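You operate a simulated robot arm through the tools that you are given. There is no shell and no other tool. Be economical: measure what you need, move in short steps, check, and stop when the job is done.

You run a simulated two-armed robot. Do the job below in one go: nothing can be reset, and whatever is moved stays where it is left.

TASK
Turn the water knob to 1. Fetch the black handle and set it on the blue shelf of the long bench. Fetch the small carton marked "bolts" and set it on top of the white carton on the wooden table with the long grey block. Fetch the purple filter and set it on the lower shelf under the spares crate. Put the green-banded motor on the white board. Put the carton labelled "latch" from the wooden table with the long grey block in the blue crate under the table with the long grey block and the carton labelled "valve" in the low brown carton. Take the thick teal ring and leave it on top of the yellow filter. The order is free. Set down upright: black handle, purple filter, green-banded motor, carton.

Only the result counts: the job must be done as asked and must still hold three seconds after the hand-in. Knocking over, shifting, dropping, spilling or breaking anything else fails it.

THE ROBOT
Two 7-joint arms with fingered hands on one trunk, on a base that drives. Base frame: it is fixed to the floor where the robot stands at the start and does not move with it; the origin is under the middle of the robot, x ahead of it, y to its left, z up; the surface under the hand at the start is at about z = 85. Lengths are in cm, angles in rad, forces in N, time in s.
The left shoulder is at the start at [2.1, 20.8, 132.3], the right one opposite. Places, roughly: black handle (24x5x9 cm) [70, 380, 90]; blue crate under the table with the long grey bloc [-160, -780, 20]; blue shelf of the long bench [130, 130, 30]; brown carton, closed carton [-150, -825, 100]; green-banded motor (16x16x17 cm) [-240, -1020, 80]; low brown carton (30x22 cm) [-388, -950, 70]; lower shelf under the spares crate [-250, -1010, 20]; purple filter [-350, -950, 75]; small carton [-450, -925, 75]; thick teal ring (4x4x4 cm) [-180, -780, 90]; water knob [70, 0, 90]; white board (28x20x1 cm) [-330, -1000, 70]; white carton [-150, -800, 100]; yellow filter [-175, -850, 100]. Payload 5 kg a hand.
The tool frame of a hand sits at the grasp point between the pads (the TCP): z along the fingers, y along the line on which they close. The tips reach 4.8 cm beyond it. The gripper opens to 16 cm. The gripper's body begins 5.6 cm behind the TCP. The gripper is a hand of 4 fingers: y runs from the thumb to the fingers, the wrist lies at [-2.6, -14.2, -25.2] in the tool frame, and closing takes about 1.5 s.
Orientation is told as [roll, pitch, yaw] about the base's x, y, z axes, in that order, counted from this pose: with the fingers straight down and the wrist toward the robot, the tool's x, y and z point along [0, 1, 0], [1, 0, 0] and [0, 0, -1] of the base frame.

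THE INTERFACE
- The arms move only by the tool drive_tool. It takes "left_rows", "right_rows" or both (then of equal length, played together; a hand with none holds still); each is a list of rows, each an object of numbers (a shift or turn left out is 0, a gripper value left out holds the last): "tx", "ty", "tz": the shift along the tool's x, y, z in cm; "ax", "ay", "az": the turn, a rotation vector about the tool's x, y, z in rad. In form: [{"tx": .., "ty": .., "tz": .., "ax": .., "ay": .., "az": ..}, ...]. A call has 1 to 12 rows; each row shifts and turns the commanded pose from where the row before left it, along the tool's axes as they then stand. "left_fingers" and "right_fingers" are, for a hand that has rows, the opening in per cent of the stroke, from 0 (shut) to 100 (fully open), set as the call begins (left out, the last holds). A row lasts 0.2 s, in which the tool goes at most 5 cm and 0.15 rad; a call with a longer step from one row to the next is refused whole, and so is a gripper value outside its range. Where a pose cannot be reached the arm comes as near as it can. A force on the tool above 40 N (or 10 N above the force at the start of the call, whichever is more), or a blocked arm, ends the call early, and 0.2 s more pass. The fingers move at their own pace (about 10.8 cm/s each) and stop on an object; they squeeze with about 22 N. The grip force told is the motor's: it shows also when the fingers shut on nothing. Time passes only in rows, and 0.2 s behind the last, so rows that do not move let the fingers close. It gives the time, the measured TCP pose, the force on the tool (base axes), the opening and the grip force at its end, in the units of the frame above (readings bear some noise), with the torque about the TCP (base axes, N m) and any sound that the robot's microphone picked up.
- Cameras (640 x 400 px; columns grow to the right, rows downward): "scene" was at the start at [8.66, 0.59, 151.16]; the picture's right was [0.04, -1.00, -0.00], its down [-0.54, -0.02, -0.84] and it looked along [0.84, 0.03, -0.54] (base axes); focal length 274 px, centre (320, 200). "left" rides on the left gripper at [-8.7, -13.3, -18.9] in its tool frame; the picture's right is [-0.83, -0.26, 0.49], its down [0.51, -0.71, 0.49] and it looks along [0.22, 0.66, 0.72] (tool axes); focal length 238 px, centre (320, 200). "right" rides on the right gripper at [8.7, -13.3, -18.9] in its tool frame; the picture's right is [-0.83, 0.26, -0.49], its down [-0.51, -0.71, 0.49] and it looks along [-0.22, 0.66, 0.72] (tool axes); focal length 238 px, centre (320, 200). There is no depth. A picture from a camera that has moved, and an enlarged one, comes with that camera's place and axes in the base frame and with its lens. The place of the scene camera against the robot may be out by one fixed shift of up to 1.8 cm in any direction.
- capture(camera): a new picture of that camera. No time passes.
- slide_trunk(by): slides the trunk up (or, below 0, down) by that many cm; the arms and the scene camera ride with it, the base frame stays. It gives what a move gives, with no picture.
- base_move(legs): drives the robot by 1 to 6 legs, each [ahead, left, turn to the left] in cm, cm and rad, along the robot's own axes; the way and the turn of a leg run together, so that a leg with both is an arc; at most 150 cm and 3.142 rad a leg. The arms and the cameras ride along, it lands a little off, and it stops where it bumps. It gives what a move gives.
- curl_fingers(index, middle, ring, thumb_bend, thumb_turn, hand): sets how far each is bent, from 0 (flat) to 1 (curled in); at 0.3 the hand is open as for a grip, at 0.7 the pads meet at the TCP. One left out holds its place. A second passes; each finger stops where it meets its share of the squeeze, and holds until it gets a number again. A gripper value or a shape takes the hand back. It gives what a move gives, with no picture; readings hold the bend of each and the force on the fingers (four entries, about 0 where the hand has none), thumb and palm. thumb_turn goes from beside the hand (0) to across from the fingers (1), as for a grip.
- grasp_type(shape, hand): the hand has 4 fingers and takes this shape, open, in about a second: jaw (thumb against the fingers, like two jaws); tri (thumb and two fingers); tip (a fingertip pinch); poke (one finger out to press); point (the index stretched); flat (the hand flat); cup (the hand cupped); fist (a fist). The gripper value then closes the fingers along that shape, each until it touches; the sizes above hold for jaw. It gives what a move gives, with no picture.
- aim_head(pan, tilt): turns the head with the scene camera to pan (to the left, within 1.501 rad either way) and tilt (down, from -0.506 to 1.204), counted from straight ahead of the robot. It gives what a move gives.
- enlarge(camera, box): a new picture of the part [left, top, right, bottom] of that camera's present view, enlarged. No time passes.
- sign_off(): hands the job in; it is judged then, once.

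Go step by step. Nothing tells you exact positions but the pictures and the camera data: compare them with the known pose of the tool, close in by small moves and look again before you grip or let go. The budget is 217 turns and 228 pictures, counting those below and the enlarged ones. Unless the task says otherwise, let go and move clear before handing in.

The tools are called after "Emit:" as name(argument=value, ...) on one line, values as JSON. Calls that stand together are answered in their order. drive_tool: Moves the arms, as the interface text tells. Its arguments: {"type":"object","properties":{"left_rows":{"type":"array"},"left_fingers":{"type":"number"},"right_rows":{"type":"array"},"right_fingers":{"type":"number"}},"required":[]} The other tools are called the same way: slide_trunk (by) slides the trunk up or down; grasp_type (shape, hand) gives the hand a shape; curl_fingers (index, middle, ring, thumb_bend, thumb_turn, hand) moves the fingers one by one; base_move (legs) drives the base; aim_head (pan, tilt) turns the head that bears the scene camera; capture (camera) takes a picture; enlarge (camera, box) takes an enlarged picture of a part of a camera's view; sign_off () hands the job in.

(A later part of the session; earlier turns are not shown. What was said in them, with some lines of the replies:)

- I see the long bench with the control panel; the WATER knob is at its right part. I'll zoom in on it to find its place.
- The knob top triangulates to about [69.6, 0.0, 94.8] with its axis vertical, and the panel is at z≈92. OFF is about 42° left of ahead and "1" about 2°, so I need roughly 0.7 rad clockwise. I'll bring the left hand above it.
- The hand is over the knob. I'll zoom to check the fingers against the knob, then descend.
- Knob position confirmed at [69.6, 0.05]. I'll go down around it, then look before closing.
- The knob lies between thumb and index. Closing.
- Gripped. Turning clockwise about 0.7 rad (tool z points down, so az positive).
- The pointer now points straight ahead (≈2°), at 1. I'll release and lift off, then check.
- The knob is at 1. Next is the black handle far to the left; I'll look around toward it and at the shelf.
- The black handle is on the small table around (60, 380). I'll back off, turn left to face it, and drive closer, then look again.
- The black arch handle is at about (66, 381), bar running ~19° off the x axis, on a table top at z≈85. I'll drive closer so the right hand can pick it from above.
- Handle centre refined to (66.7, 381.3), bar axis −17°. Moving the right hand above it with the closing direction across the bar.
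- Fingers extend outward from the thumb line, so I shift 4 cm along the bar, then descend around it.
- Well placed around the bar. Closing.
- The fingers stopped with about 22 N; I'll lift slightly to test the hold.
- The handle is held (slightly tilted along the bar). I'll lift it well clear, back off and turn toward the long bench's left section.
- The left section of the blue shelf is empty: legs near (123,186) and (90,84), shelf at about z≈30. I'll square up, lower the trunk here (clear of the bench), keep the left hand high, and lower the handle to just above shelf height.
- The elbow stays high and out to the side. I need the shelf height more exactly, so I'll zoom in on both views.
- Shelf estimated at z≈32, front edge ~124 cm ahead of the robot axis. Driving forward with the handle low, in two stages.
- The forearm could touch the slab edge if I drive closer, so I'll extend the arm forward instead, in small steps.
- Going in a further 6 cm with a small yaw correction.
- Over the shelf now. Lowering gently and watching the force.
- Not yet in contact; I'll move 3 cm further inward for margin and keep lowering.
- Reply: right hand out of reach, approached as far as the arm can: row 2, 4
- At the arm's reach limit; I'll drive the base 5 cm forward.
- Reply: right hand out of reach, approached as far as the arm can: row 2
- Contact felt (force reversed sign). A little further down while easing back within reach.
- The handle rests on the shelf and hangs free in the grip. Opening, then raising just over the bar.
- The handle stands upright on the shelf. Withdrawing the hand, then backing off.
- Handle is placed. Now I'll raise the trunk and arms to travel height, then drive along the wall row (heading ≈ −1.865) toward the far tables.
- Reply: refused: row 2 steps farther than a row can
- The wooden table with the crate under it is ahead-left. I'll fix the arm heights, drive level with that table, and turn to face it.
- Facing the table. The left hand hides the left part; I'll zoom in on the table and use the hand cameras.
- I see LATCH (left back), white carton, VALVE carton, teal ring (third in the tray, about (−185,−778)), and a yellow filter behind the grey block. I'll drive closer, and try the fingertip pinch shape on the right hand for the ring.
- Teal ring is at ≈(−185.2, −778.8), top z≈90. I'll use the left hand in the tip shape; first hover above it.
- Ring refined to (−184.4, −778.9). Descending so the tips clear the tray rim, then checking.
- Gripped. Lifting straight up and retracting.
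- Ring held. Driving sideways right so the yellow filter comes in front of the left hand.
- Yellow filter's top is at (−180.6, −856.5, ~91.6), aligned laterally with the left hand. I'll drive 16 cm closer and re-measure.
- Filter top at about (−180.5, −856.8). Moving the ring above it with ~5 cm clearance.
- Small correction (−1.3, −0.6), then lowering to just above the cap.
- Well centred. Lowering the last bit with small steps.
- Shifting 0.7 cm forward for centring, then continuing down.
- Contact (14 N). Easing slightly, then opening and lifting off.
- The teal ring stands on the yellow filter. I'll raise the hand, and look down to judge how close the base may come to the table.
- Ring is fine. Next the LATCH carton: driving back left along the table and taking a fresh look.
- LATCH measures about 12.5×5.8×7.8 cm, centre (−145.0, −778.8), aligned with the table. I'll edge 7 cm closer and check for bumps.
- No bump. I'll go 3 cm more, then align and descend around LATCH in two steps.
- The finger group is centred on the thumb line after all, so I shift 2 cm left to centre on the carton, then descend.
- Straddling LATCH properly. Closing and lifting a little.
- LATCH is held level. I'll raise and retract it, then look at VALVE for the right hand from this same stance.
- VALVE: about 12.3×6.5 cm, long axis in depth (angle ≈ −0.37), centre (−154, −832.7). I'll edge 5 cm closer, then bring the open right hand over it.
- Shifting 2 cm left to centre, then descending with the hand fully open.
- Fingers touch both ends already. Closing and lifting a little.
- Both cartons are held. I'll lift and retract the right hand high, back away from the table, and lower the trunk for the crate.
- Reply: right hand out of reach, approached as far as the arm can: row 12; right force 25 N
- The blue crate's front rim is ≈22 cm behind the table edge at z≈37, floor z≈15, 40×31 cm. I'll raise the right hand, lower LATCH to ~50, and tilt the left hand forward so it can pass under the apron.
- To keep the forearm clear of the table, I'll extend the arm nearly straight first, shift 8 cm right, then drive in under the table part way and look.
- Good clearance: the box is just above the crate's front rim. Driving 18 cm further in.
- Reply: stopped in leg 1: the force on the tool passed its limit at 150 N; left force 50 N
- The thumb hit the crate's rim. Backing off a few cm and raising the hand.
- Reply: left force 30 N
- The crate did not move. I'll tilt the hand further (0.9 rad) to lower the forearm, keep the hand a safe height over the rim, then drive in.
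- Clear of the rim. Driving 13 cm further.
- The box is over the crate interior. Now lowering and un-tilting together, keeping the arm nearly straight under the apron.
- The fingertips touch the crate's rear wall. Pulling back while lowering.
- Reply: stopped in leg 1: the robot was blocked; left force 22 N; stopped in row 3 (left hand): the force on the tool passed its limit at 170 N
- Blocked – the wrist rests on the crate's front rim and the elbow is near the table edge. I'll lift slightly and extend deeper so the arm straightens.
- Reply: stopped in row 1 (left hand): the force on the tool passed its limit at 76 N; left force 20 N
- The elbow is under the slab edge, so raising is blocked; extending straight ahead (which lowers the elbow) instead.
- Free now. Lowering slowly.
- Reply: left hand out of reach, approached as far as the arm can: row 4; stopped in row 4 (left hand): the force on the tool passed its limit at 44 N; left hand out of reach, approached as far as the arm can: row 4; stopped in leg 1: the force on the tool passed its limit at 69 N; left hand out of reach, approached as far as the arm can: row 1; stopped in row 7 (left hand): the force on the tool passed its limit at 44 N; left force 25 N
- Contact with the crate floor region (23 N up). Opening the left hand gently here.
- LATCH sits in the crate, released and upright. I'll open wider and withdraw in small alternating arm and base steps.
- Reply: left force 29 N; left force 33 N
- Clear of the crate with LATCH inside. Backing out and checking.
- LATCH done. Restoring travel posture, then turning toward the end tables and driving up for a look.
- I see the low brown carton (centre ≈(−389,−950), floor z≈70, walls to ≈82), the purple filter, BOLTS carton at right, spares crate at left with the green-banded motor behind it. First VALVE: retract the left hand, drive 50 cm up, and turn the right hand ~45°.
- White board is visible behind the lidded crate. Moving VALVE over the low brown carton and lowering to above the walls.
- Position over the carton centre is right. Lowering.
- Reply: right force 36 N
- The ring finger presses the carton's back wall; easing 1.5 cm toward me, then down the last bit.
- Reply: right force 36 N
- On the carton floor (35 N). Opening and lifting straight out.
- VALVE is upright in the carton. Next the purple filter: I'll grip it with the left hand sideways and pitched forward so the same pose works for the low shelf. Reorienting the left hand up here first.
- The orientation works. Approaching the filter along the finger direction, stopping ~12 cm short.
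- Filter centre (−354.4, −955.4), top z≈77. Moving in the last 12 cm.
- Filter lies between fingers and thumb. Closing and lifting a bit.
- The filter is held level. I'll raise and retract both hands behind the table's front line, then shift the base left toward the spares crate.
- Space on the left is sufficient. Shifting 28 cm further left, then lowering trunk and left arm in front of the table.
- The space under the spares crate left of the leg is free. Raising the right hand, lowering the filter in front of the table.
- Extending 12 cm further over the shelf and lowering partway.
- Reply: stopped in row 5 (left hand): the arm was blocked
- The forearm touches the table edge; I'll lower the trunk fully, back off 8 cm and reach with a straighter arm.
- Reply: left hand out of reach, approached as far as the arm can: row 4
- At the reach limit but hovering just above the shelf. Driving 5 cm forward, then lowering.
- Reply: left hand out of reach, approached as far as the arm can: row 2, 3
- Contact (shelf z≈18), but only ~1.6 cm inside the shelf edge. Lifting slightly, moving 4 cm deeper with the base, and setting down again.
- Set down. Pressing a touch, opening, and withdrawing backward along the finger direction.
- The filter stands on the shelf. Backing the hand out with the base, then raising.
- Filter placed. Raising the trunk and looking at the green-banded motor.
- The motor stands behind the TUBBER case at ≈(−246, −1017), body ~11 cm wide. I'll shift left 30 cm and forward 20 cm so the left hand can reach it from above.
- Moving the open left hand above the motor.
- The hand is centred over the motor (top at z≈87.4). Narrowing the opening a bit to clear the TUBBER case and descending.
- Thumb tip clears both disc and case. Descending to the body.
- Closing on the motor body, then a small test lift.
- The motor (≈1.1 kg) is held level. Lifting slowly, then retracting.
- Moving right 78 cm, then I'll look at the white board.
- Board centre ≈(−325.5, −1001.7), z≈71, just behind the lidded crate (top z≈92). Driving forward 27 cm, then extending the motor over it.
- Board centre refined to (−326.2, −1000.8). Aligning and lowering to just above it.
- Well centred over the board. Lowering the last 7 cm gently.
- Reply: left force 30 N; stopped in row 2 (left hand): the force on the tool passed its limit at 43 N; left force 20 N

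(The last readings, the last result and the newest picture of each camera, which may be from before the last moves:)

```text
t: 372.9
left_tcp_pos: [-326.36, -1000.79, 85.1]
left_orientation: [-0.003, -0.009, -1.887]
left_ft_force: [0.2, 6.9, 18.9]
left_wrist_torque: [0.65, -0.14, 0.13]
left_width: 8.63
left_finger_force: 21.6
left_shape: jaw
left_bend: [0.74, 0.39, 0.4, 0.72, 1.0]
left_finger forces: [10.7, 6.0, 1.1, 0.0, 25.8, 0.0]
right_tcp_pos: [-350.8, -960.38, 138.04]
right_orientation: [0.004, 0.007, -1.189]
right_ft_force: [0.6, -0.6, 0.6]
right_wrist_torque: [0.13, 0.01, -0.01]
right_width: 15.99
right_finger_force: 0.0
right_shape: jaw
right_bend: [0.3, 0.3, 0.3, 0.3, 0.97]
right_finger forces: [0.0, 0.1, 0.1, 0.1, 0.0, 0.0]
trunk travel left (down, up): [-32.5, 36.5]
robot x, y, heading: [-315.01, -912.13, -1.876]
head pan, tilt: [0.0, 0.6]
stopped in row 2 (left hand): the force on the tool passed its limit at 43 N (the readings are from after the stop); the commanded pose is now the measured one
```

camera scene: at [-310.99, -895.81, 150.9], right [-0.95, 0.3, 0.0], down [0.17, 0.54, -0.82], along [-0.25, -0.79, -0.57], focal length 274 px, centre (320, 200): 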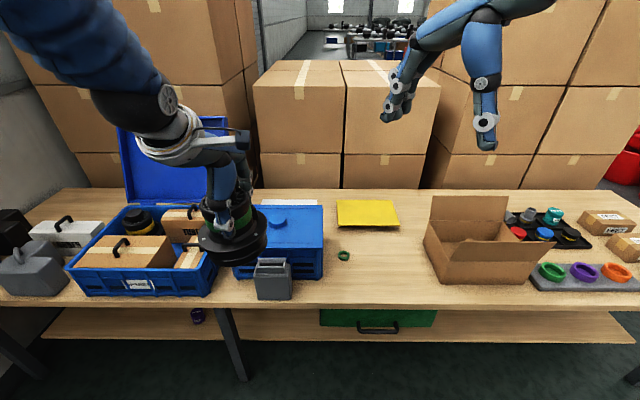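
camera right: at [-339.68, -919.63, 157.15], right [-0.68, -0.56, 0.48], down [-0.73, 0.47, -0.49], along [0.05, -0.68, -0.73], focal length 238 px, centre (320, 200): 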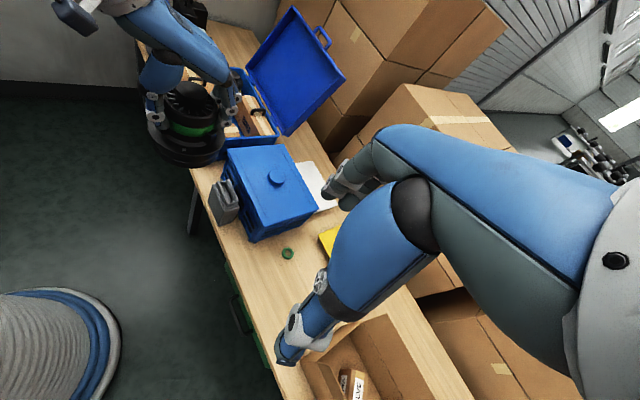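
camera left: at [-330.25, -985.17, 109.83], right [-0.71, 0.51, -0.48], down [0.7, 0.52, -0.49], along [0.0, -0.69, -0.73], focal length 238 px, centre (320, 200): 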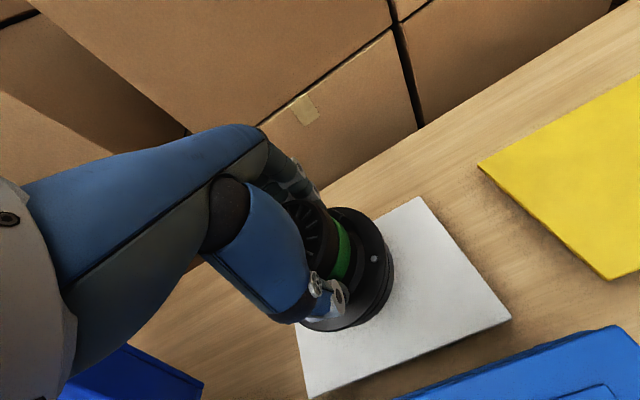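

In firm contact with the board. Checking, then releasing.

Emit:
enlarge(camera="scene", box=[210, 180, 350, 280])

Emit:
drive_tool(left_rows=[{"tz": -0.2}, {}, {}, {}, {}, {}], left_fingers=80)

Emit:
drive_tool(left_rows=[{"tz": -2}, {"tz": -3}, {"tz": -3}, {"tz": -4}, {"tz": -4}, {"tz": -4}, {"tz": -4}, {"tz": -4}, {"tz": -4}, {}])

Emit:
capture(camera="left")

```text
4.00 times, centred on (280, 230) of scene
camera zoom: at [-319.13, -921.38, 150.9], right [-0.95, 0.3, 0.0], down [0.17, 0.54, -0.83], along [-0.25, -0.79, -0.56], focal length 1095 px, centre (480, 80)
```

zoom: 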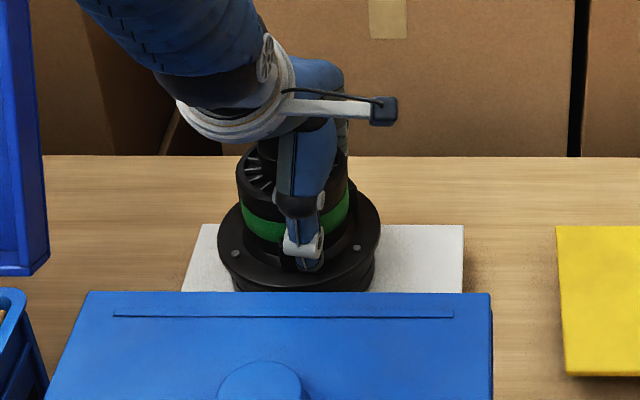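

```text
t: 374.3
left_tcp_pos: [-326.21, -1000.78, 85.11]
left_orientation: [-0.003, -0.004, -1.889]
left_ft_force: [0.3, 1.1, 5.8]
left_wrist_torque: [-0.44, -0.01, 0.07]
left_width: 12.68
left_finger_force: 0.0
left_shape: jaw
left_bend: [0.26, 0.34, 0.32, 0.51, 0.99]
left_finger forces: [0.0, 6.1, 0.1, 0.1, 0.1, 0.1]
right_tcp_pos: [-350.77, -960.61, 138.0]
right_orientation: [0.004, 0.007, -1.188]
right_ft_force: [0.3, 0.8, -0.6]
right_wrist_torque: [0.0, -0.02, 0.02]
right_width: 15.97
right_finger_force: 0.1
right_shape: jaw
right_bend: [0.3, 0.3, 0.3, 0.3, 0.97]
right_finger forces: [0.1, 0.0, 0.0, 0.0, 0.1, 0.1]
trunk travel left (down, up): [-32.5, 36.5]
robot x, y, heading: [-314.75, -912.4, -1.878]
head pan, tilt: [0.0, 0.6]
```

```text
t: 376.5
left_tcp_pos: [-326.26, -1000.62, 116.89]
left_orientation: [-0.004, -0.002, -1.886]
left_ft_force: [-0.9, -0.9, 0.5]
left_wrist_torque: [0.03, -0.02, 0.04]
left_width: 12.77
left_finger_force: 0.0
left_shape: jaw
left_bend: [0.26, 0.34, 0.32, 0.51, 0.99]
left_finger forces: [0.0, 0.0, 0.1, 0.0, 0.0, 0.0]
right_tcp_pos: [-350.94, -960.76, 137.9]
right_orientation: [0.006, 0.009, -1.188]
right_ft_force: [0.0, -0.6, -0.5]
right_wrist_torque: [0.06, -0.02, 0.01]
right_width: 15.97
right_finger_force: 0.1
right_shape: jaw
right_bend: [0.3, 0.3, 0.3, 0.3, 0.97]
right_finger forces: [0.0, 0.0, 0.0, 0.0, 0.0, 0.0]
trunk travel left (down, up): [-32.5, 36.5]
robot x, y, heading: [-314.9, -912.13, -1.882]
head pan, tilt: [0.0, 0.6]
```

```text
26 pictures are left
camera left: at [-330.26, -985.24, 135.75], right [-0.71, 0.5, -0.48], down [0.7, 0.52, -0.49], along [0.0, -0.69, -0.72], focal length 238 px, centre (320, 200)
```

left: 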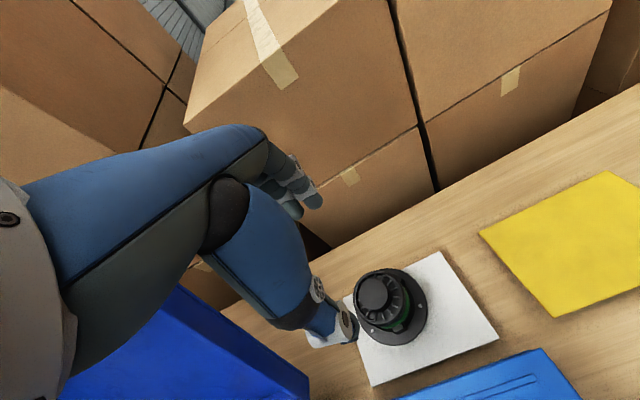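

The motor stands upright on the white board. Next BOLTS: retract the left arm, back off, and move right.

Emit:
drive_tool(left_rows=[{"ty": -4.5}, {"ty": -4.5}, {"ty": -4.5}, {"ty": -4.5}, {"ty": -4.5}, {"ty": -4.5}, {"ty": -4}, {}, {}], right_rows=[{"tz": 2, "az": 0.08}, {"tz": 3, "az": 0.08}, {"tz": 3, "az": 0.08}, {"tz": 3, "az": 0.08}, {"tz": 3, "az": 0.08}, {"az": 0.08}, {"az": 0.08}, {"az": 0.08}, {"az": 0.06}])

Emit:
base_move(legs=[[-20, 0, 0], [0, -105, 0]])

Emit:
aim_head(pan=-0.3, tilt=0.7)

Emit:
capture(camera="scene")

Emit:
capture(camera="right")

```text
t: 378.5
left_tcp_pos: [-316.45, -971.12, 116.96]
left_orientation: [-0.002, -0.006, -1.886]
left_ft_force: [0.0, -0.3, 0.2]
left_wrist_torque: [-0.06, -0.03, -0.01]
left_width: 12.77
left_finger_force: 0.2
left_shape: jaw
left_bend: [0.26, 0.34, 0.32, 0.51, 0.99]
left_finger forces: [0.0, 0.0, 0.0, 0.0, 0.0, 0.0]
right_tcp_pos: [-350.88, -960.48, 123.94]
right_orientation: [-0.001, 0.009, -1.887]
right_ft_force: [1.2, 0.2, 1.0]
right_wrist_torque: [-0.09, 0.01, 0.0]
right_width: 15.97
right_finger_force: 0.1
right_shape: jaw
right_bend: [0.3, 0.3, 0.3, 0.3, 0.97]
right_finger forces: [0.1, 0.0, 0.1, 0.0, 0.0, 0.1]
trunk travel left (down, up): [-32.5, 36.5]
robot x, y, heading: [-314.93, -912.18, -1.882]
head pan, tilt: [0.0, 0.6]
```

```text
t: 385.1
left_tcp_pos: [-410.22, -920.85, 117.03]
left_orientation: [-0.004, -0.004, -1.885]
left_ft_force: [-0.8, -0.8, -1.1]
left_wrist_torque: [-0.02, -0.02, 0.01]
left_width: 12.8
left_finger_force: 0.1
left_shape: jaw
left_bend: [0.26, 0.34, 0.32, 0.51, 0.99]
left_finger forces: [0.0, 0.0, 0.1, 0.0, 0.1, 0.0]
right_tcp_pos: [-444.64, -910.27, 124.05]
right_orientation: [0.0, 0.007, -1.886]
right_ft_force: [-0.8, -0.8, -0.5]
right_wrist_torque: [-0.03, 0.0, 0.01]
right_width: 16.0
right_finger_force: 0.0
right_shape: jaw
right_bend: [0.3, 0.3, 0.3, 0.3, 0.97]
right_finger forces: [0.1, 0.0, 0.0, 0.0, 0.0, 0.0]
trunk travel left (down, up): [-32.5, 36.5]
robot x, y, heading: [-408.91, -861.15, -1.878]
head pan, tilt: [0.0, 0.6]
```

```text
t: 385.9
left_tcp_pos: [-410.27, -920.76, 116.95]
left_orientation: [-0.003, -0.005, -1.885]
left_ft_force: [-0.2, 0.5, -0.4]
left_wrist_torque: [-0.03, 0.05, 0.01]
left_width: 12.78
left_finger_force: 0.1
left_shape: jaw
left_bend: [0.26, 0.34, 0.32, 0.51, 0.99]
left_finger forces: [0.0, 0.0, 0.0, 0.0, 0.0, 0.1]
right_tcp_pos: [-444.48, -910.17, 123.87]
right_orientation: [-0.001, 0.008, -1.885]
right_ft_force: [0.2, -0.9, -0.1]
right_wrist_torque: [0.01, 0.01, -0.03]
right_width: 15.99
right_finger_force: 0.1
right_shape: jaw
right_bend: [0.3, 0.3, 0.3, 0.3, 0.97]
right_finger forces: [0.0, 0.0, 0.0, 0.0, 0.1, 0.0]
trunk travel left (down, up): [-32.5, 36.5]
robot x, y, heading: [-408.57, -861.69, -1.875]
head pan, tilt: [-0.3, 0.7]
```

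```text
25 pictures are left
camera scene: at [-415.14, -869.69, 150.05], right [-0.82, 0.57, 0.0], down [0.37, 0.53, -0.76], along [-0.43, -0.63, -0.64], focal length 274 px, centre (320, 200)
```

scene: 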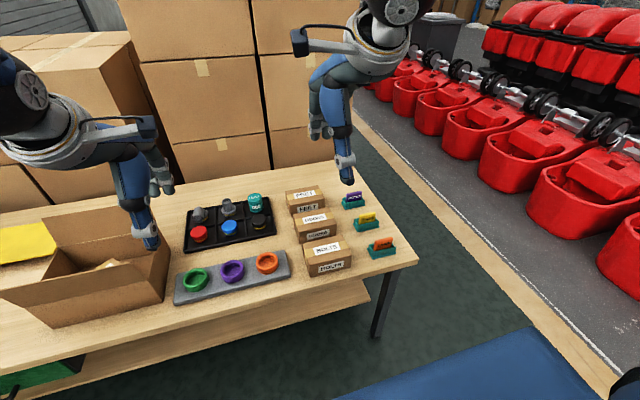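

```text
24 pictures are left
camera right: at [-432.31, -900.5, 143.15], right [-0.87, 0.01, 0.48], down [-0.26, 0.84, -0.48], along [-0.41, -0.55, -0.73], focal length 238 px, centre (320, 200)
```

right: 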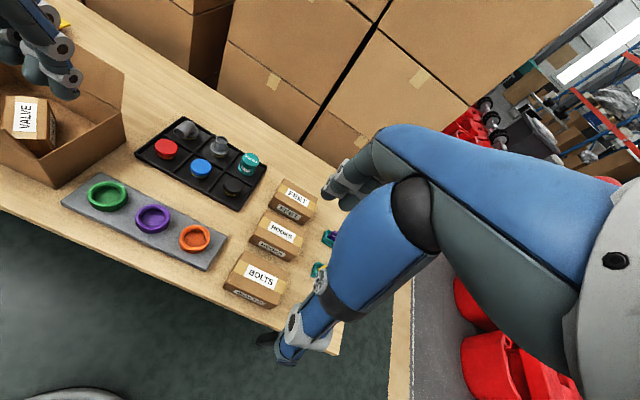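

Emit:
enlarge(camera="right", box=[200, 170, 340, 320])

Emit:
enlarge(camera="scene", box=[270, 180, 410, 290])

```text
2.67 times, centred on (270, 245) of right
camera zoom: at [-432.31, -900.5, 143.15], right [-0.87, 0.01, 0.48], down [-0.26, 0.84, -0.48], along [-0.41, -0.55, -0.73], focal length 636 px, centre (453, 80)
```

zoom: 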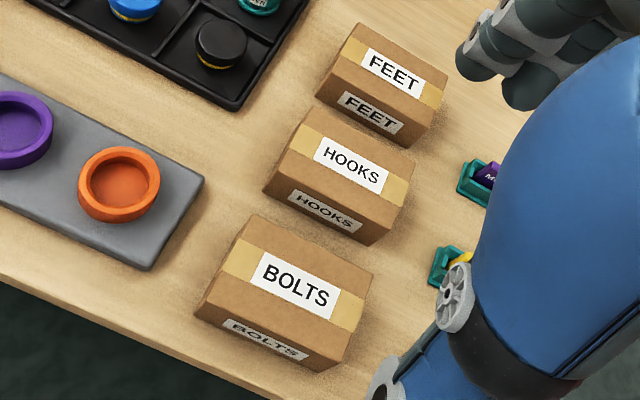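

```text
3.64 times, centred on (340, 235) of scene
camera zoom: at [-415.14, -869.69, 150.05], right [-0.82, 0.57, 0.0], down [0.37, 0.53, -0.76], along [-0.43, -0.63, -0.64], focal length 995 px, centre (247, 73)
```

zoom: 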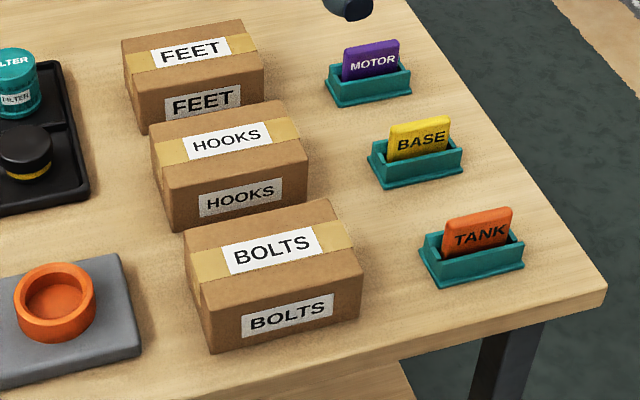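

BOLTS: centre ≈(−451.2, −919.7), about 15×10×6 cm. Bringing the right hand above it.

Emit:
drive_tool(right_rows=[{"ty": 3.7, "tx": -1.2}, {"ty": 3.7, "tx": -1.1}, {"ty": 3.7, "tx": -1.1}, {"tz": 4.5}, {"tz": 4.5}, {"tz": 4.5}, {"tz": 4.5}, {"tz": 4.5}, {"tz": 4.5}, {"tz": 4.5}, {}], right_fingers=80)

Emit:
capture(camera="right")

Emit:
enlarge(camera="scene", box=[270, 160, 410, 290])

```text
t: 388.2
left_tcp_pos: [-410.16, -920.7, 117.09]
left_orientation: [-0.003, -0.005, -1.884]
left_ft_force: [0.2, 0.0, 0.4]
left_wrist_torque: [-0.06, 0.07, 0.0]
left_width: 12.77
left_finger_force: 0.1
left_shape: jaw
left_bend: [0.26, 0.34, 0.32, 0.51, 0.99]
left_finger forces: [0.0, 0.0, 0.0, 0.0, 0.1, 0.1]
right_tcp_pos: [-451.28, -919.43, 92.37]
right_orientation: [0.0, 0.01, -1.884]
right_ft_force: [0.5, 1.0, 0.5]
right_wrist_torque: [-0.04, 0.04, -0.01]
right_width: 12.8
right_finger_force: 0.0
right_shape: jaw
right_bend: [0.26, 0.34, 0.32, 0.51, 0.99]
right_finger forces: [0.1, 0.0, 0.0, 0.1, 0.1, 0.2]
trunk travel left (down, up): [-32.5, 36.5]
robot x, y, heading: [-408.65, -862.19, -1.877]
head pan, tilt: [-0.3, 0.7]
```

```text
21 pictures are left
camera right: at [-438.92, -909.66, 111.52], right [-0.87, 0.01, 0.48], down [-0.26, 0.83, -0.48], along [-0.41, -0.55, -0.73], focal length 238 px, centre (320, 200)
```

right: 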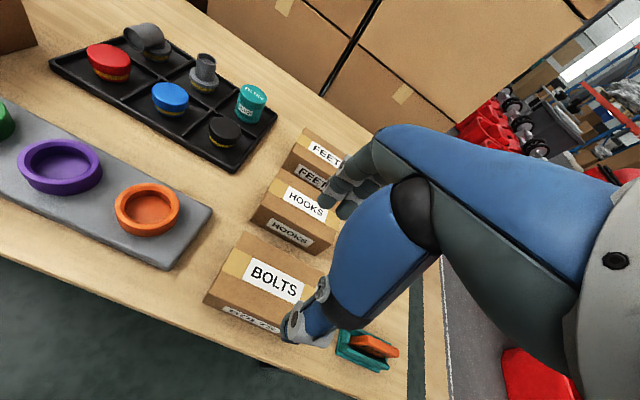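

```text
3.08 times, centred on (340, 225) of scene
camera zoom: at [-415.09, -869.58, 150.06], right [-0.82, 0.57, 0.0], down [0.37, 0.53, -0.77], along [-0.44, -0.63, -0.64], focal length 842 px, centre (258, 123)
```

zoom: 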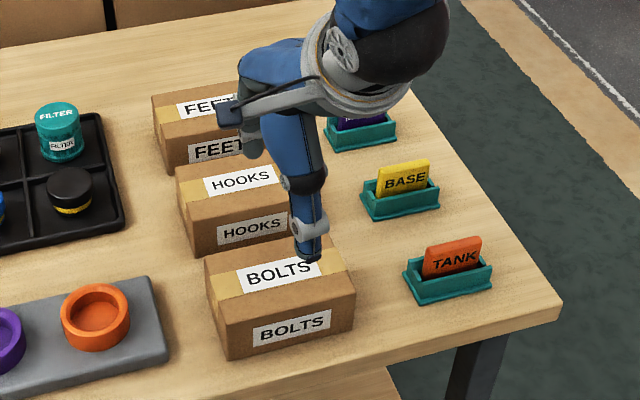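

Aligned with the label centre. Descending around it.

Emit:
drive_tool(right_rows=[{"tx": 0.4}, {"tz": 3}, {"tz": 3}, {"tz": 3}, {"tz": 3}, {"tz": 2.5}, {"tz": 2}, {}])

Emit:
enlarge(camera="scene", box=[270, 160, 410, 290])

```text
t: 389.6
left_tcp_pos: [-410.08, -920.64, 116.94]
left_orientation: [-0.003, -0.004, -1.884]
left_ft_force: [-0.2, -0.2, -0.5]
left_wrist_torque: [0.07, 0.02, -0.03]
left_width: 12.79
left_finger_force: 0.2
left_shape: jaw
left_bend: [0.26, 0.34, 0.32, 0.51, 0.99]
left_finger forces: [0.0, 0.0, 0.0, 0.1, 0.1, 0.0]
right_tcp_pos: [-450.98, -919.95, 79.5]
right_orientation: [0.0, -0.005, -1.885]
right_ft_force: [1.7, 4.7, 12.1]
right_wrist_torque: [-0.9, 0.53, -0.05]
right_width: 12.73
right_finger_force: 0.1
right_shape: jaw
right_bend: [0.26, 0.35, 0.32, 0.51, 0.99]
right_finger forces: [0.0, 12.9, 0.0, 0.0, 0.0, 0.0]
trunk travel left (down, up): [-32.5, 36.5]
robot x, y, heading: [-408.83, -861.97, -1.872]
head pan, tilt: [-0.3, 0.7]
stopped in row 6 (right hand): the force on the tool passed its limit at 50 N (the readings are from after the stop); the commanded pose is now the measured one
```

```text
3.08 times, centred on (340, 225) of scene
camera zoom: at [-415.14, -869.63, 150.05], right [-0.82, 0.57, 0.0], down [0.37, 0.53, -0.76], along [-0.44, -0.63, -0.64], focal length 842 px, centre (258, 123)
```

zoom: 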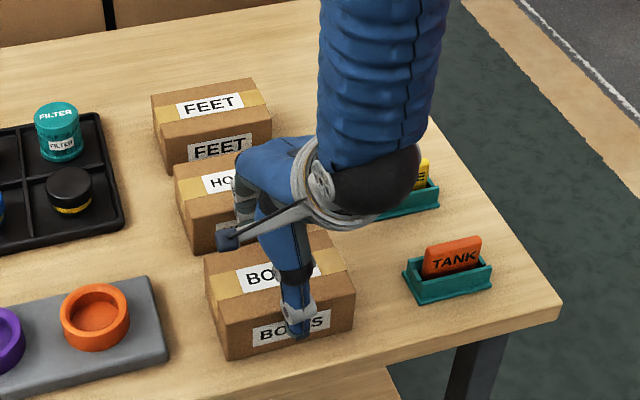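

A finger touched something. Raising 3 cm to look.

Emit:
drive_tool(right_rows=[{"tz": -1.5}, {"tz": -1.5}, {}])

Emit:
enlarge(camera="right", box=[180, 100, 400, 360])

```text
t: 390.4
left_tcp_pos: [-410.19, -920.7, 116.93]
left_orientation: [-0.003, -0.003, -1.886]
left_ft_force: [0.6, -0.3, 0.3]
left_wrist_torque: [-0.01, 0.0, 0.0]
left_width: 12.8
left_finger_force: 0.0
left_shape: jaw
left_bend: [0.26, 0.34, 0.32, 0.51, 0.99]
left_finger forces: [0.0, 0.1, 0.0, 0.0, 0.1, 0.0]
right_tcp_pos: [-450.98, -919.93, 82.44]
right_orientation: [0.0, -0.002, -1.887]
right_ft_force: [0.2, -0.1, 0.1]
right_wrist_torque: [-0.01, 0.01, -0.02]
right_width: 12.8
right_finger_force: 0.2
right_shape: jaw
right_bend: [0.26, 0.34, 0.32, 0.51, 0.99]
right_finger forces: [0.2, 0.0, 0.0, 0.1, 0.1, 0.0]
trunk travel left (down, up): [-32.5, 36.5]
robot x, y, heading: [-408.76, -862.18, -1.877]
head pan, tilt: [-0.3, 0.7]
```

```text
1.54 times, centred on (290, 230) of right
camera zoom: at [-438.67, -910.02, 101.39], right [-0.87, 0.01, 0.49], down [-0.26, 0.83, -0.49], along [-0.41, -0.56, -0.72], focal length 367 px, centre (366, 154)
```

zoom: 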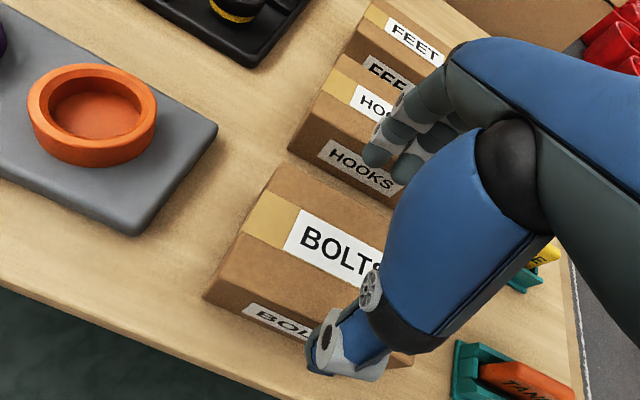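

The far fingers were landing on HOOKS; narrowing the opening to 62% and descending again.

Emit:
drive_tool(right_rows=[{"ty": -0.4}, {}, {}, {"tz": 1.5}, {"tz": 1.5}, {"tz": 1.5}, {"tz": 1.2}, {"tz": 1.0}, {}], right_fingers=66)

Emit:
enlarge(camera="right", box=[180, 100, 400, 360])

```text
t: 392.4
left_tcp_pos: [-410.12, -920.71, 116.84]
left_orientation: [-0.003, -0.005, -1.886]
left_ft_force: [-0.8, 0.1, -0.2]
left_wrist_torque: [0.02, 0.04, -0.02]
left_width: 12.79
left_finger_force: 0.1
left_shape: jaw
left_bend: [0.26, 0.34, 0.32, 0.51, 0.99]
left_finger forces: [0.0, 0.1, 0.0, 0.0, 0.0, 0.0]
right_tcp_pos: [-450.92, -919.69, 75.71]
right_orientation: [-0.001, -0.004, -1.885]
right_ft_force: [-0.6, 1.0, 0.1]
right_wrist_torque: [0.05, 0.02, 0.05]
right_width: 10.62
right_finger_force: 0.1
right_shape: jaw
right_bend: [0.27, 0.39, 0.36, 0.61, 0.99]
right_finger forces: [0.1, 0.3, 0.0, 0.0, 1.0, 0.0]
trunk travel left (down, up): [-32.5, 36.5]
robot x, y, heading: [-408.93, -861.82, -1.88]
head pan, tilt: [-0.3, 0.7]
```

```text
1.54 times, centred on (290, 230) of right
camera zoom: at [-438.56, -909.73, 94.7], right [-0.87, 0.01, 0.49], down [-0.26, 0.83, -0.49], along [-0.41, -0.56, -0.72], focal length 367 px, centre (366, 154)
```

zoom: 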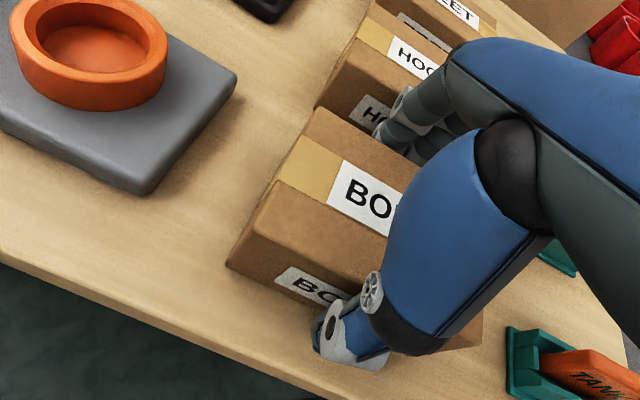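

Straddled cleanly. Closing and lifting.

Emit:
drive_tool(right_rows=[{}, {}, {}, {}, {}, {}, {"tz": -0.7}, {"tz": -1.5}, {"tz": -2.5}, {"tz": -3}, {"tz": -3}, {}], right_fingers=0)

Emit:
enlarge(camera="scene", box=[250, 140, 410, 290])

```text
t: 395.0
left_tcp_pos: [-410.36, -920.86, 116.9]
left_orientation: [-0.003, -0.003, -1.885]
left_ft_force: [0.0, -0.6, -0.9]
left_wrist_torque: [0.06, 0.01, -0.01]
left_width: 12.77
left_finger_force: 0.0
left_shape: jaw
left_bend: [0.26, 0.34, 0.32, 0.51, 0.99]
left_finger forces: [0.1, 0.0, 0.1, 0.1, 0.1, 0.1]
right_tcp_pos: [-450.81, -919.65, 86.24]
right_orientation: [-0.001, -0.002, -1.886]
right_ft_force: [0.2, -0.3, -2.8]
right_wrist_torque: [0.01, -0.02, 0.03]
right_width: 9.41
right_finger_force: 21.9
right_shape: jaw
right_bend: [0.74, 0.44, 0.41, 0.62, 0.99]
right_finger forces: [11.2, 6.1, 2.7, 0.0, 19.8, 0.1]
trunk travel left (down, up): [-32.5, 36.5]
robot x, y, heading: [-408.57, -861.75, -1.876]
head pan, tilt: [-0.3, 0.7]
```

```text
2.67 times, centred on (330, 215) of scene
camera zoom: at [-415.23, -869.78, 150.03], right [-0.82, 0.57, 0.0], down [0.37, 0.53, -0.76], along [-0.44, -0.63, -0.64], focal length 730 px, centre (293, 160)
```

zoom: 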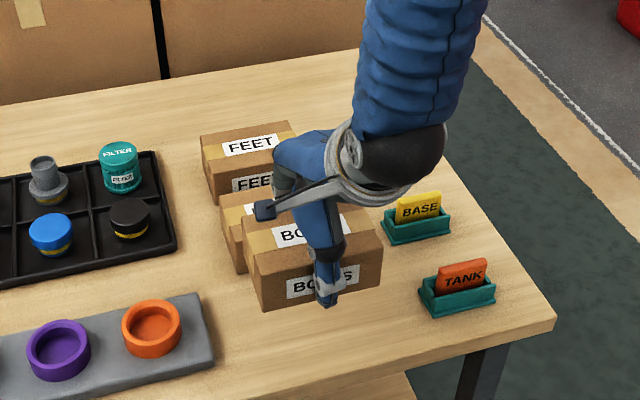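

BOLTS held level. Lifting it and driving back to the wooden table, facing it.

Emit:
drive_tool(right_rows=[{"tz": -3}, {"tz": -4}, {"tz": -4}, {"tz": -4}, {"tz": -4}, {"tz": -4}, {"tz": -4}, {"tz": -4}, {"tz": -4}, {"tz": -3}, {}])

Emit:
base_move(legs=[[-40, 0, 0], [0, 0, 1.597], [0, 106, 0], [100, 0, 0]])

Emit:
aim_head(pan=-0.1, tilt=0.6)

Emit:
capture(camera="scene")

```text
t: 397.4
left_tcp_pos: [-410.19, -920.77, 116.9]
left_orientation: [-0.003, -0.002, -1.884]
left_ft_force: [0.0, 0.0, 0.4]
left_wrist_torque: [0.05, -0.01, 0.03]
left_width: 12.79
left_finger_force: 0.0
left_shape: jaw
left_bend: [0.26, 0.34, 0.32, 0.51, 0.99]
left_finger forces: [0.0, 0.0, 0.0, 0.1, 0.1, 0.0]
right_tcp_pos: [-450.93, -919.38, 124.51]
right_orientation: [0.003, -0.003, -1.885]
right_ft_force: [-0.5, -0.3, -2.5]
right_wrist_torque: [0.04, -0.02, 0.02]
right_width: 9.43
right_finger_force: 22.3
right_shape: jaw
right_bend: [0.74, 0.44, 0.41, 0.62, 0.99]
right_finger forces: [11.1, 6.1, 2.7, 0.1, 19.9, 0.0]
trunk travel left (down, up): [-32.5, 36.5]
robot x, y, heading: [-408.48, -861.85, -1.877]
head pan, tilt: [-0.3, 0.7]
```

```text
t: 413.7
left_tcp_pos: [-213.25, -747.61, 116.97]
left_orientation: [-0.005, -0.003, -0.279]
left_ft_force: [-0.4, 0.0, -0.1]
left_wrist_torque: [-0.03, 0.0, 0.02]
left_width: 12.75
left_finger_force: 0.1
left_shape: jaw
left_bend: [0.26, 0.34, 0.32, 0.51, 0.99]
left_finger forces: [0.0, 0.0, 0.0, 0.0, 0.0, 0.1]
right_tcp_pos: [-213.32, -788.33, 124.3]
right_orientation: [0.0, -0.002, -0.279]
right_ft_force: [-0.2, -0.8, -2.0]
right_wrist_torque: [0.01, 0.02, 0.0]
right_width: 9.39
right_finger_force: 22.6
right_shape: jaw
right_bend: [0.74, 0.44, 0.41, 0.62, 0.99]
right_finger forces: [11.1, 5.9, 2.5, 0.0, 19.5, 0.1]
trunk travel left (down, up): [-32.5, 36.5]
robot x, y, heading: [-272.26, -748.08, -0.272]
head pan, tilt: [-0.3, 0.7]
```

```text
t: 414.4
left_tcp_pos: [-213.24, -747.69, 116.99]
left_orientation: [-0.004, -0.004, -0.28]
left_ft_force: [0.8, 0.7, -0.2]
left_wrist_torque: [-0.01, -0.04, 0.0]
left_width: 12.78
left_finger_force: 0.1
left_shape: jaw
left_bend: [0.26, 0.34, 0.32, 0.51, 0.99]
left_finger forces: [0.1, 0.0, 0.0, 0.1, 0.0, 0.1]
right_tcp_pos: [-213.26, -788.23, 124.49]
right_orientation: [0.001, -0.003, -0.279]
right_ft_force: [-0.5, -0.2, -2.8]
right_wrist_torque: [-0.01, -0.04, 0.0]
right_width: 9.36
right_finger_force: 22.3
right_shape: jaw
right_bend: [0.74, 0.44, 0.41, 0.62, 0.99]
right_finger forces: [11.0, 5.8, 2.6, 0.1, 19.5, 0.0]
trunk travel left (down, up): [-32.5, 36.5]
robot x, y, heading: [-272.25, -748.15, -0.271]
head pan, tilt: [-0.099, 0.6]
```

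```text
15 pictures are left
camera scene: at [-264.21, -751.38, 150.9], right [-0.36, -0.93, 0.0], down [-0.53, 0.2, -0.82], along [0.77, -0.3, -0.57], focal length 274 px, centre (320, 200)
```

scene: 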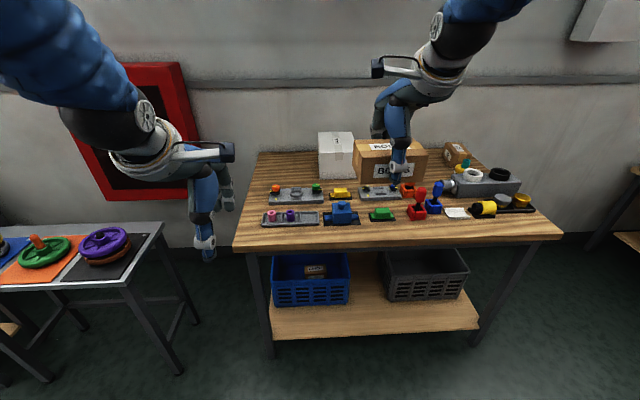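

LATCH is visible upright in the crate. Driving 40 cm forward, then measuring the white carton's top.

Emit:
base_move(legs=[[40, 0, 0]])

Emit:
capture(camera="right")

Emit:
enlarge(camera="scene", box=[260, 90, 440, 220])

```text
t: 416.9
left_tcp_pos: [-174.61, -758.21, 116.92]
left_orientation: [-0.004, -0.003, -0.279]
left_ft_force: [0.1, 0.0, -1.1]
left_wrist_torque: [0.0, 0.02, 0.0]
left_width: 12.78
left_finger_force: 0.1
left_shape: jaw
left_bend: [0.26, 0.34, 0.32, 0.51, 0.99]
left_finger forces: [0.0, 0.0, 0.0, 0.0, 0.0, 0.0]
right_tcp_pos: [-174.56, -798.81, 124.28]
right_orientation: [-0.001, -0.003, -0.28]
right_ft_force: [0.2, -0.5, -2.1]
right_wrist_torque: [-0.01, 0.04, 0.03]
right_width: 9.37
right_finger_force: 22.0
right_shape: jaw
right_bend: [0.74, 0.44, 0.41, 0.62, 0.99]
right_finger forces: [11.0, 6.0, 2.8, 0.0, 19.6, 0.1]
trunk travel left (down, up): [-32.5, 36.5]
robot x, y, heading: [-233.64, -758.71, -0.266]
head pan, tilt: [-0.099, 0.6]
```

```text
14 pictures are left
camera right: at [-185.03, -786.87, 143.39], right [0.02, -0.87, 0.49], down [-0.82, -0.29, -0.49], along [0.57, -0.39, -0.72], focal length 238 px, centre (320, 200)
```

right: 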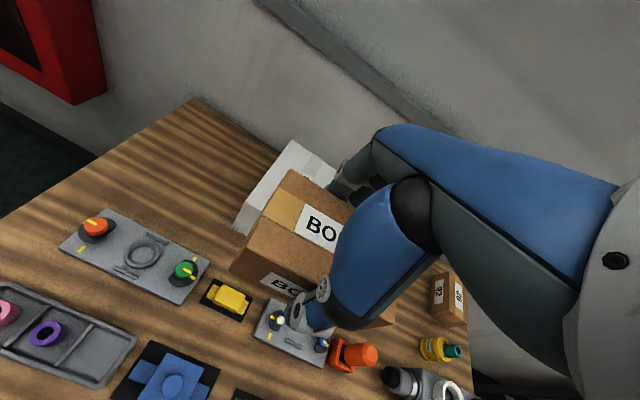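

```text
3.08 times, centred on (350, 155) of scene
camera zoom: at [-225.56, -762.02, 150.9], right [-0.36, -0.93, 0.0], down [-0.53, 0.2, -0.82], along [0.77, -0.3, -0.57], focal length 842 px, centre (228, 338)
```

zoom: 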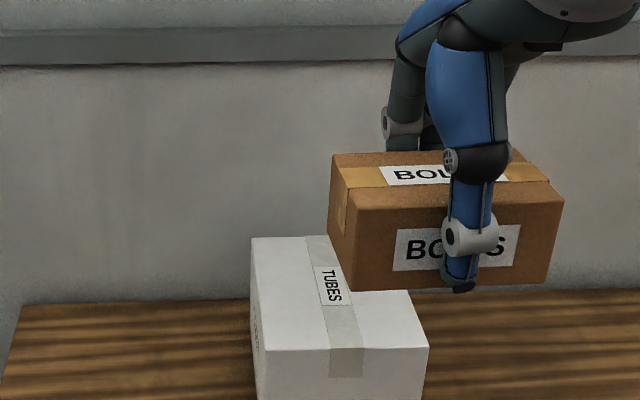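

White carton top: front edge mid (−160.7, −801.2), z≈98, 17.5×26 cm. Moving BOLTS above it and lowering to ~3 cm over it.

Emit:
drive_tool(right_rows=[{"ty": 4}, {"ty": 4}, {"ty": 4}, {"ty": 4}, {"ty": 4}, {"ty": 4}, {"tz": 3}, {"tz": 3}, {"tz": 3}, {"tz": 3}, {"tz": 3}, {}])

Emit:
enlarge(camera="scene", box=[260, 90, 440, 220])

Emit:
capture(camera="right")

```text
t: 419.5
left_tcp_pos: [-174.68, -758.04, 116.98]
left_orientation: [-0.003, -0.004, -0.277]
left_ft_force: [-1.2, -0.1, 0.1]
left_wrist_torque: [-0.03, -0.08, -0.01]
left_width: 12.77
left_finger_force: 0.1
left_shape: jaw
left_bend: [0.26, 0.34, 0.32, 0.51, 0.99]
left_finger forces: [0.1, 0.1, 0.0, 0.1, 0.1, 0.0]
right_tcp_pos: [-151.56, -805.39, 109.48]
right_orientation: [-0.002, -0.003, -0.277]
right_ft_force: [-0.9, 0.5, -1.3]
right_wrist_torque: [-0.01, -0.08, -0.03]
right_width: 9.38
right_finger_force: 22.0
right_shape: jaw
right_bend: [0.74, 0.44, 0.41, 0.62, 0.99]
right_finger forces: [11.1, 5.8, 2.7, 0.0, 19.7, 0.1]
trunk travel left (down, up): [-32.5, 36.5]
robot x, y, heading: [-233.65, -758.98, -0.27]
head pan, tilt: [-0.099, 0.6]
```

```text
3.08 times, centred on (350, 155) of scene
camera zoom: at [-225.71, -761.96, 150.92], right [-0.36, -0.93, 0.0], down [-0.53, 0.2, -0.83], along [0.77, -0.3, -0.56], focal length 842 px, centre (228, 338)
```

zoom: 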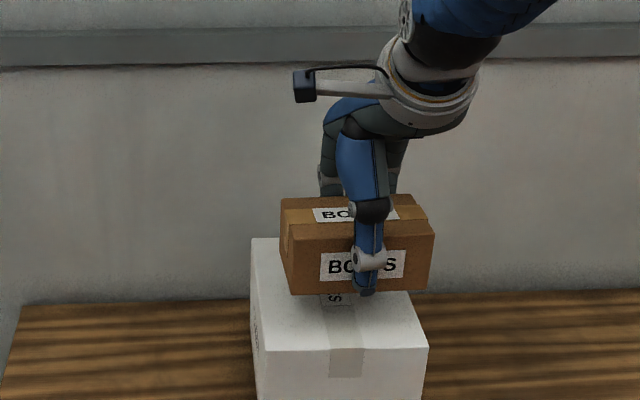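

```text
11 pictures are left
camera right: at [-162.06, -793.31, 128.49], right [0.02, -0.87, 0.49], down [-0.82, -0.29, -0.49], along [0.57, -0.39, -0.72], focal length 238 px, centre (320, 200)
```

right: 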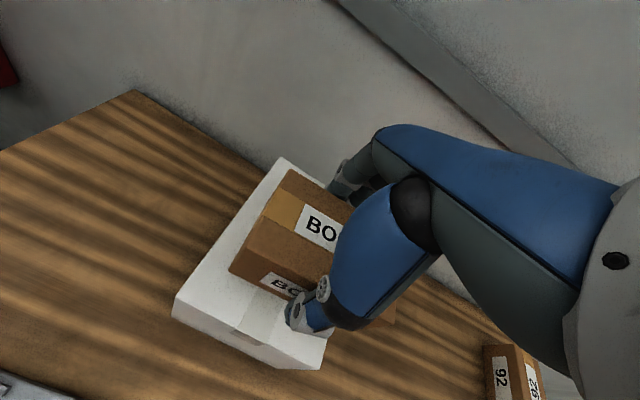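

The box is ~1.5 cm right of centre; correcting and lowering gently.

Emit:
drive_tool(right_rows=[{"tx": 1.5, "ty": 1.5}, {"tz": 1.5}, {"tz": 1.5}, {"tz": 1}, {"tz": 0.5}, {}])

Emit:
drive_tool(right_rows=[{"tz": 0.4}, {"tz": 0.3}, {"tz": 0.3}, {}])

```text
t: 420.9
left_tcp_pos: [-174.64, -757.99, 116.99]
left_orientation: [-0.004, -0.004, -0.278]
left_ft_force: [-0.2, 0.5, 0.9]
left_wrist_torque: [-0.02, 0.01, 0.05]
left_width: 12.78
left_finger_force: 0.0
left_shape: jaw
left_bend: [0.26, 0.34, 0.32, 0.51, 0.99]
left_finger forces: [0.0, 0.0, 0.0, 0.0, 0.1, 0.0]
right_tcp_pos: [-149.65, -804.25, 104.86]
right_orientation: [0.001, -0.004, -0.279]
right_ft_force: [0.4, 0.2, -2.6]
right_wrist_torque: [0.0, -0.01, -0.03]
right_width: 9.36
right_finger_force: 21.9
right_shape: jaw
right_bend: [0.74, 0.44, 0.41, 0.62, 0.99]
right_finger forces: [11.0, 5.8, 2.7, 0.0, 19.6, 0.1]
trunk travel left (down, up): [-32.5, 36.5]
robot x, y, heading: [-233.67, -758.67, -0.266]
head pan, tilt: [-0.099, 0.6]
```

```text
t: 421.9
left_tcp_pos: [-174.88, -758.12, 117.17]
left_orientation: [-0.004, -0.005, -0.278]
left_ft_force: [-0.5, 0.5, -0.1]
left_wrist_torque: [0.01, -0.01, 0.0]
left_width: 12.76
left_finger_force: 0.0
left_shape: jaw
left_bend: [0.26, 0.34, 0.32, 0.51, 0.99]
left_finger forces: [0.1, 0.1, 0.1, 0.1, 0.0, 0.0]
right_tcp_pos: [-149.58, -804.4, 104.57]
right_orientation: [0.0, -0.011, -0.277]
right_ft_force: [-0.2, -1.8, 27.3]
right_wrist_torque: [0.0, 0.48, 0.02]
right_width: 9.36
right_finger_force: 21.6
right_shape: jaw
right_bend: [0.74, 0.44, 0.41, 0.62, 0.99]
right_finger forces: [12.6, 6.9, 3.5, 0.1, 22.5, 0.0]
trunk travel left (down, up): [-32.5, 36.5]
robot x, y, heading: [-233.66, -758.67, -0.266]
head pan, tilt: [-0.099, 0.6]
```

In contact (27 N). Checking the seat before release.

Emit:
enlarge(camera="scene", box=[270, 100, 410, 220])

Emit:
drive_tool(right_rows=[{"tz": -0.3}, {}, {}, {}, {}], right_fingers=66)

Emit:
drive_tool(right_rows=[{"tz": -2}, {"tz": -2}, {"tz": -3}, {"tz": -4}, {"tz": -4}, {"tz": -4}, {"ty": -4}, {"ty": -4}, {"ty": -4}, {"ty": -4}, {"ty": -4}, {}])

Emit:
enlarge(camera="scene", box=[250, 100, 440, 240])

```text
3.33 times, centred on (340, 160) of scene
camera zoom: at [-225.87, -761.88, 150.95], right [-0.36, -0.93, 0.0], down [-0.53, 0.2, -0.83], along [0.77, -0.3, -0.56], focal length 912 px, centre (253, 333)
```

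zoom: 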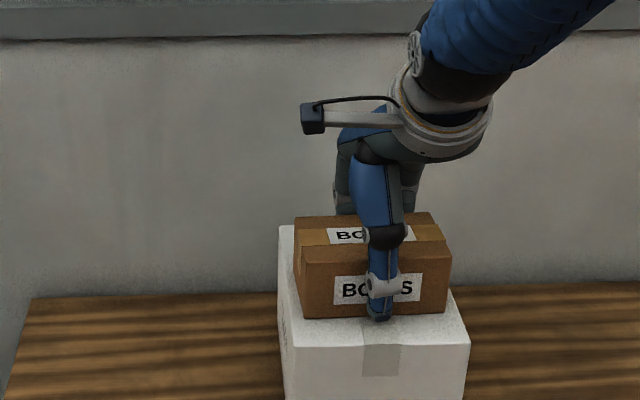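

```text
t: 423.1
left_tcp_pos: [-174.74, -758.01, 116.92]
left_orientation: [-0.004, -0.005, -0.278]
left_ft_force: [0.4, 0.1, 1.0]
left_wrist_torque: [0.0, 0.03, 0.01]
left_width: 12.78
left_finger_force: 0.0
left_shape: jaw
left_bend: [0.26, 0.34, 0.32, 0.51, 0.99]
left_finger forces: [0.1, 0.0, 0.0, 0.0, 0.0, 0.1]
right_tcp_pos: [-149.58, -804.3, 104.3]
right_orientation: [0.0, -0.002, -0.278]
right_ft_force: [-0.4, 0.9, 0.3]
right_wrist_torque: [0.04, 0.01, 0.01]
right_width: 10.55
right_finger_force: 0.2
right_shape: jaw
right_bend: [0.28, 0.39, 0.36, 0.61, 1.0]
right_finger forces: [0.0, 0.0, 0.0, 0.1, 0.7, 0.0]
trunk travel left (down, up): [-32.5, 36.5]
robot x, y, heading: [-233.4, -758.81, -0.27]
head pan, tilt: [-0.099, 0.6]
```

```text
t: 425.7
left_tcp_pos: [-174.57, -758.17, 116.73]
left_orientation: [-0.005, -0.003, -0.278]
left_ft_force: [1.2, 0.6, -0.4]
left_wrist_torque: [0.03, 0.08, -0.03]
left_width: 12.79
left_finger_force: 0.0
left_shape: jaw
left_bend: [0.26, 0.34, 0.32, 0.51, 0.99]
left_finger forces: [0.0, 0.0, 0.0, 0.1, 0.0, 0.0]
right_tcp_pos: [-168.92, -798.78, 123.21]
right_orientation: [0.001, -0.002, -0.279]
right_ft_force: [0.8, -0.3, -1.2]
right_wrist_torque: [0.01, 0.09, 0.0]
right_width: 10.55
right_finger_force: 0.0
right_shape: jaw
right_bend: [0.27, 0.39, 0.36, 0.61, 1.0]
right_finger forces: [0.1, 0.0, 0.0, 0.1, 0.0, 0.1]
trunk travel left (down, up): [-32.5, 36.5]
robot x, y, heading: [-233.37, -758.74, -0.268]
head pan, tilt: [-0.099, 0.6]
```

```text
2.86 times, centred on (345, 170) of scene
camera zoom: at [-225.49, -762.04, 150.89], right [-0.36, -0.93, 0.0], down [-0.53, 0.2, -0.82], along [0.77, -0.3, -0.57], focal length 782 px, centre (249, 286)
```

zoom: 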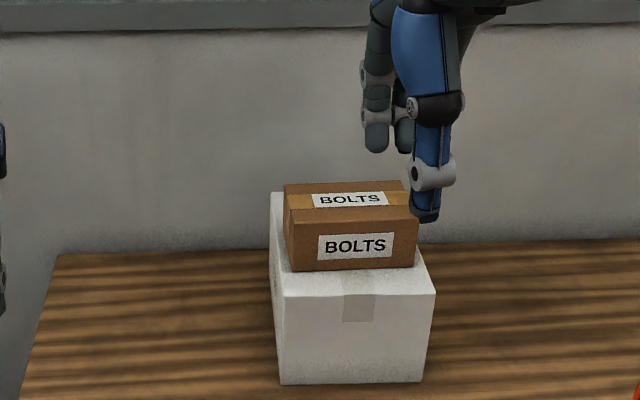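

BOLTS sits squarely on the white carton. Backing away and taking one last look at the table before handing in.

Emit:
base_move(legs=[[-50, 0, 0]])

Emit:
aim_head(pan=-0.2, tilt=0.6)

Emit:
enlarge(camera="scene", box=[200, 100, 600, 320])

```text
t: 428.6
left_tcp_pos: [-223.17, -744.87, 116.98]
left_orientation: [-0.003, -0.004, -0.278]
left_ft_force: [0.3, 1.2, 0.1]
left_wrist_torque: [-0.02, -0.01, 0.0]
left_width: 12.8
left_finger_force: 0.0
left_shape: jaw
left_bend: [0.26, 0.34, 0.32, 0.51, 0.99]
left_finger forces: [0.0, 0.1, 0.1, 0.1, 0.0, 0.0]
right_tcp_pos: [-217.6, -785.61, 123.34]
right_orientation: [0.0, -0.003, -0.279]
right_ft_force: [-0.4, 0.4, -0.3]
right_wrist_torque: [-0.03, -0.06, -0.01]
right_width: 10.58
right_finger_force: 0.0
right_shape: jaw
right_bend: [0.27, 0.39, 0.36, 0.61, 1.0]
right_finger forces: [0.0, 0.0, 0.1, 0.0, 0.1, 0.0]
trunk travel left (down, up): [-32.5, 36.5]
robot x, y, heading: [-281.69, -745.05, -0.269]
head pan, tilt: [-0.099, 0.6]
```

```text
t: 429.3
left_tcp_pos: [-223.15, -744.88, 116.91]
left_orientation: [-0.002, -0.004, -0.28]
left_ft_force: [0.4, 0.1, -0.1]
left_wrist_torque: [-0.03, 0.01, 0.01]
left_width: 12.8
left_finger_force: 0.0
left_shape: jaw
left_bend: [0.26, 0.34, 0.32, 0.51, 0.99]
left_finger forces: [0.1, 0.0, 0.0, 0.1, 0.0, 0.0]
right_tcp_pos: [-217.46, -785.5, 123.29]
right_orientation: [-0.001, -0.004, -0.28]
right_ft_force: [-0.4, -0.2, -0.5]
right_wrist_torque: [-0.02, -0.04, 0.0]
right_width: 10.57
right_finger_force: 0.1
right_shape: jaw
right_bend: [0.27, 0.39, 0.36, 0.61, 1.0]
right_finger forces: [0.1, 0.1, 0.2, 0.1, 0.1, 0.1]
trunk travel left (down, up): [-32.5, 36.5]
robot x, y, heading: [-282.03, -745.25, -0.27]
head pan, tilt: [-0.201, 0.6]
```

```text
1.60 times, centred on (400, 210) of scene
camera zoom: at [-274.43, -749.44, 150.91], right [-0.45, -0.89, 0.0], down [-0.5, 0.26, -0.82], along [0.74, -0.37, -0.57], focal length 438 px, centre (192, 184)
```

zoom: 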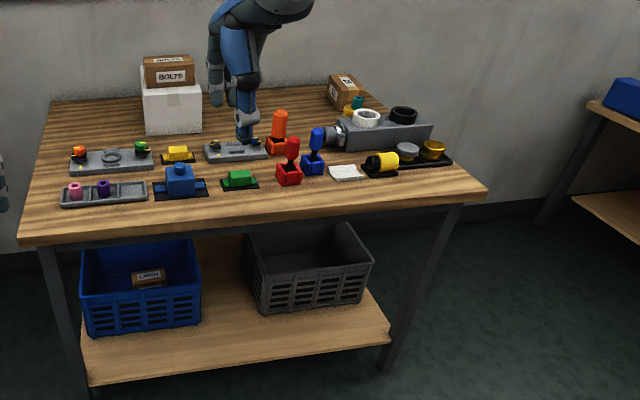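

Everything is in place: BOLTS is on the white carton, LATCH is in the blue crate, and the teal ring is on the yellow filter. Both hands are empty and clear, so I'm handing in.

Emit:
sign_off()

```text
The job is handed in.
```

The job is handed in, with all eight placements done. I last saw each item where it was asked to go and upright where you required it.

- **Water knob:** the pointer was on 1 after I let go.
- **Black handle:** it stands on the blue shelf of the long bench.
- **Teal ring:** it stands on top of the yellow filter.
- **LATCH:** it is in the blue crate. On the way in the hand hit the crate's front rim hard, and later pressed against the rim and the table edge. The crate's position checked unchanged after the first hit, and it looked in place afterwards.
- **VALVE:** it is in the low brown carton. A finger pushed against the carton's back wall while lowering; I saw no shift.
- **Purple filter:** it is on the lower shelf, under the spares crate.
- **Green-banded motor:** it is on the white board, but about 2 cm off centre, so its flange sits at or just over the board's back edge.
- **BOLTS:** it is on top of the white carton. While I was reaching for it a finger pressed on the HOOKS carton behind it; I saw no shift.
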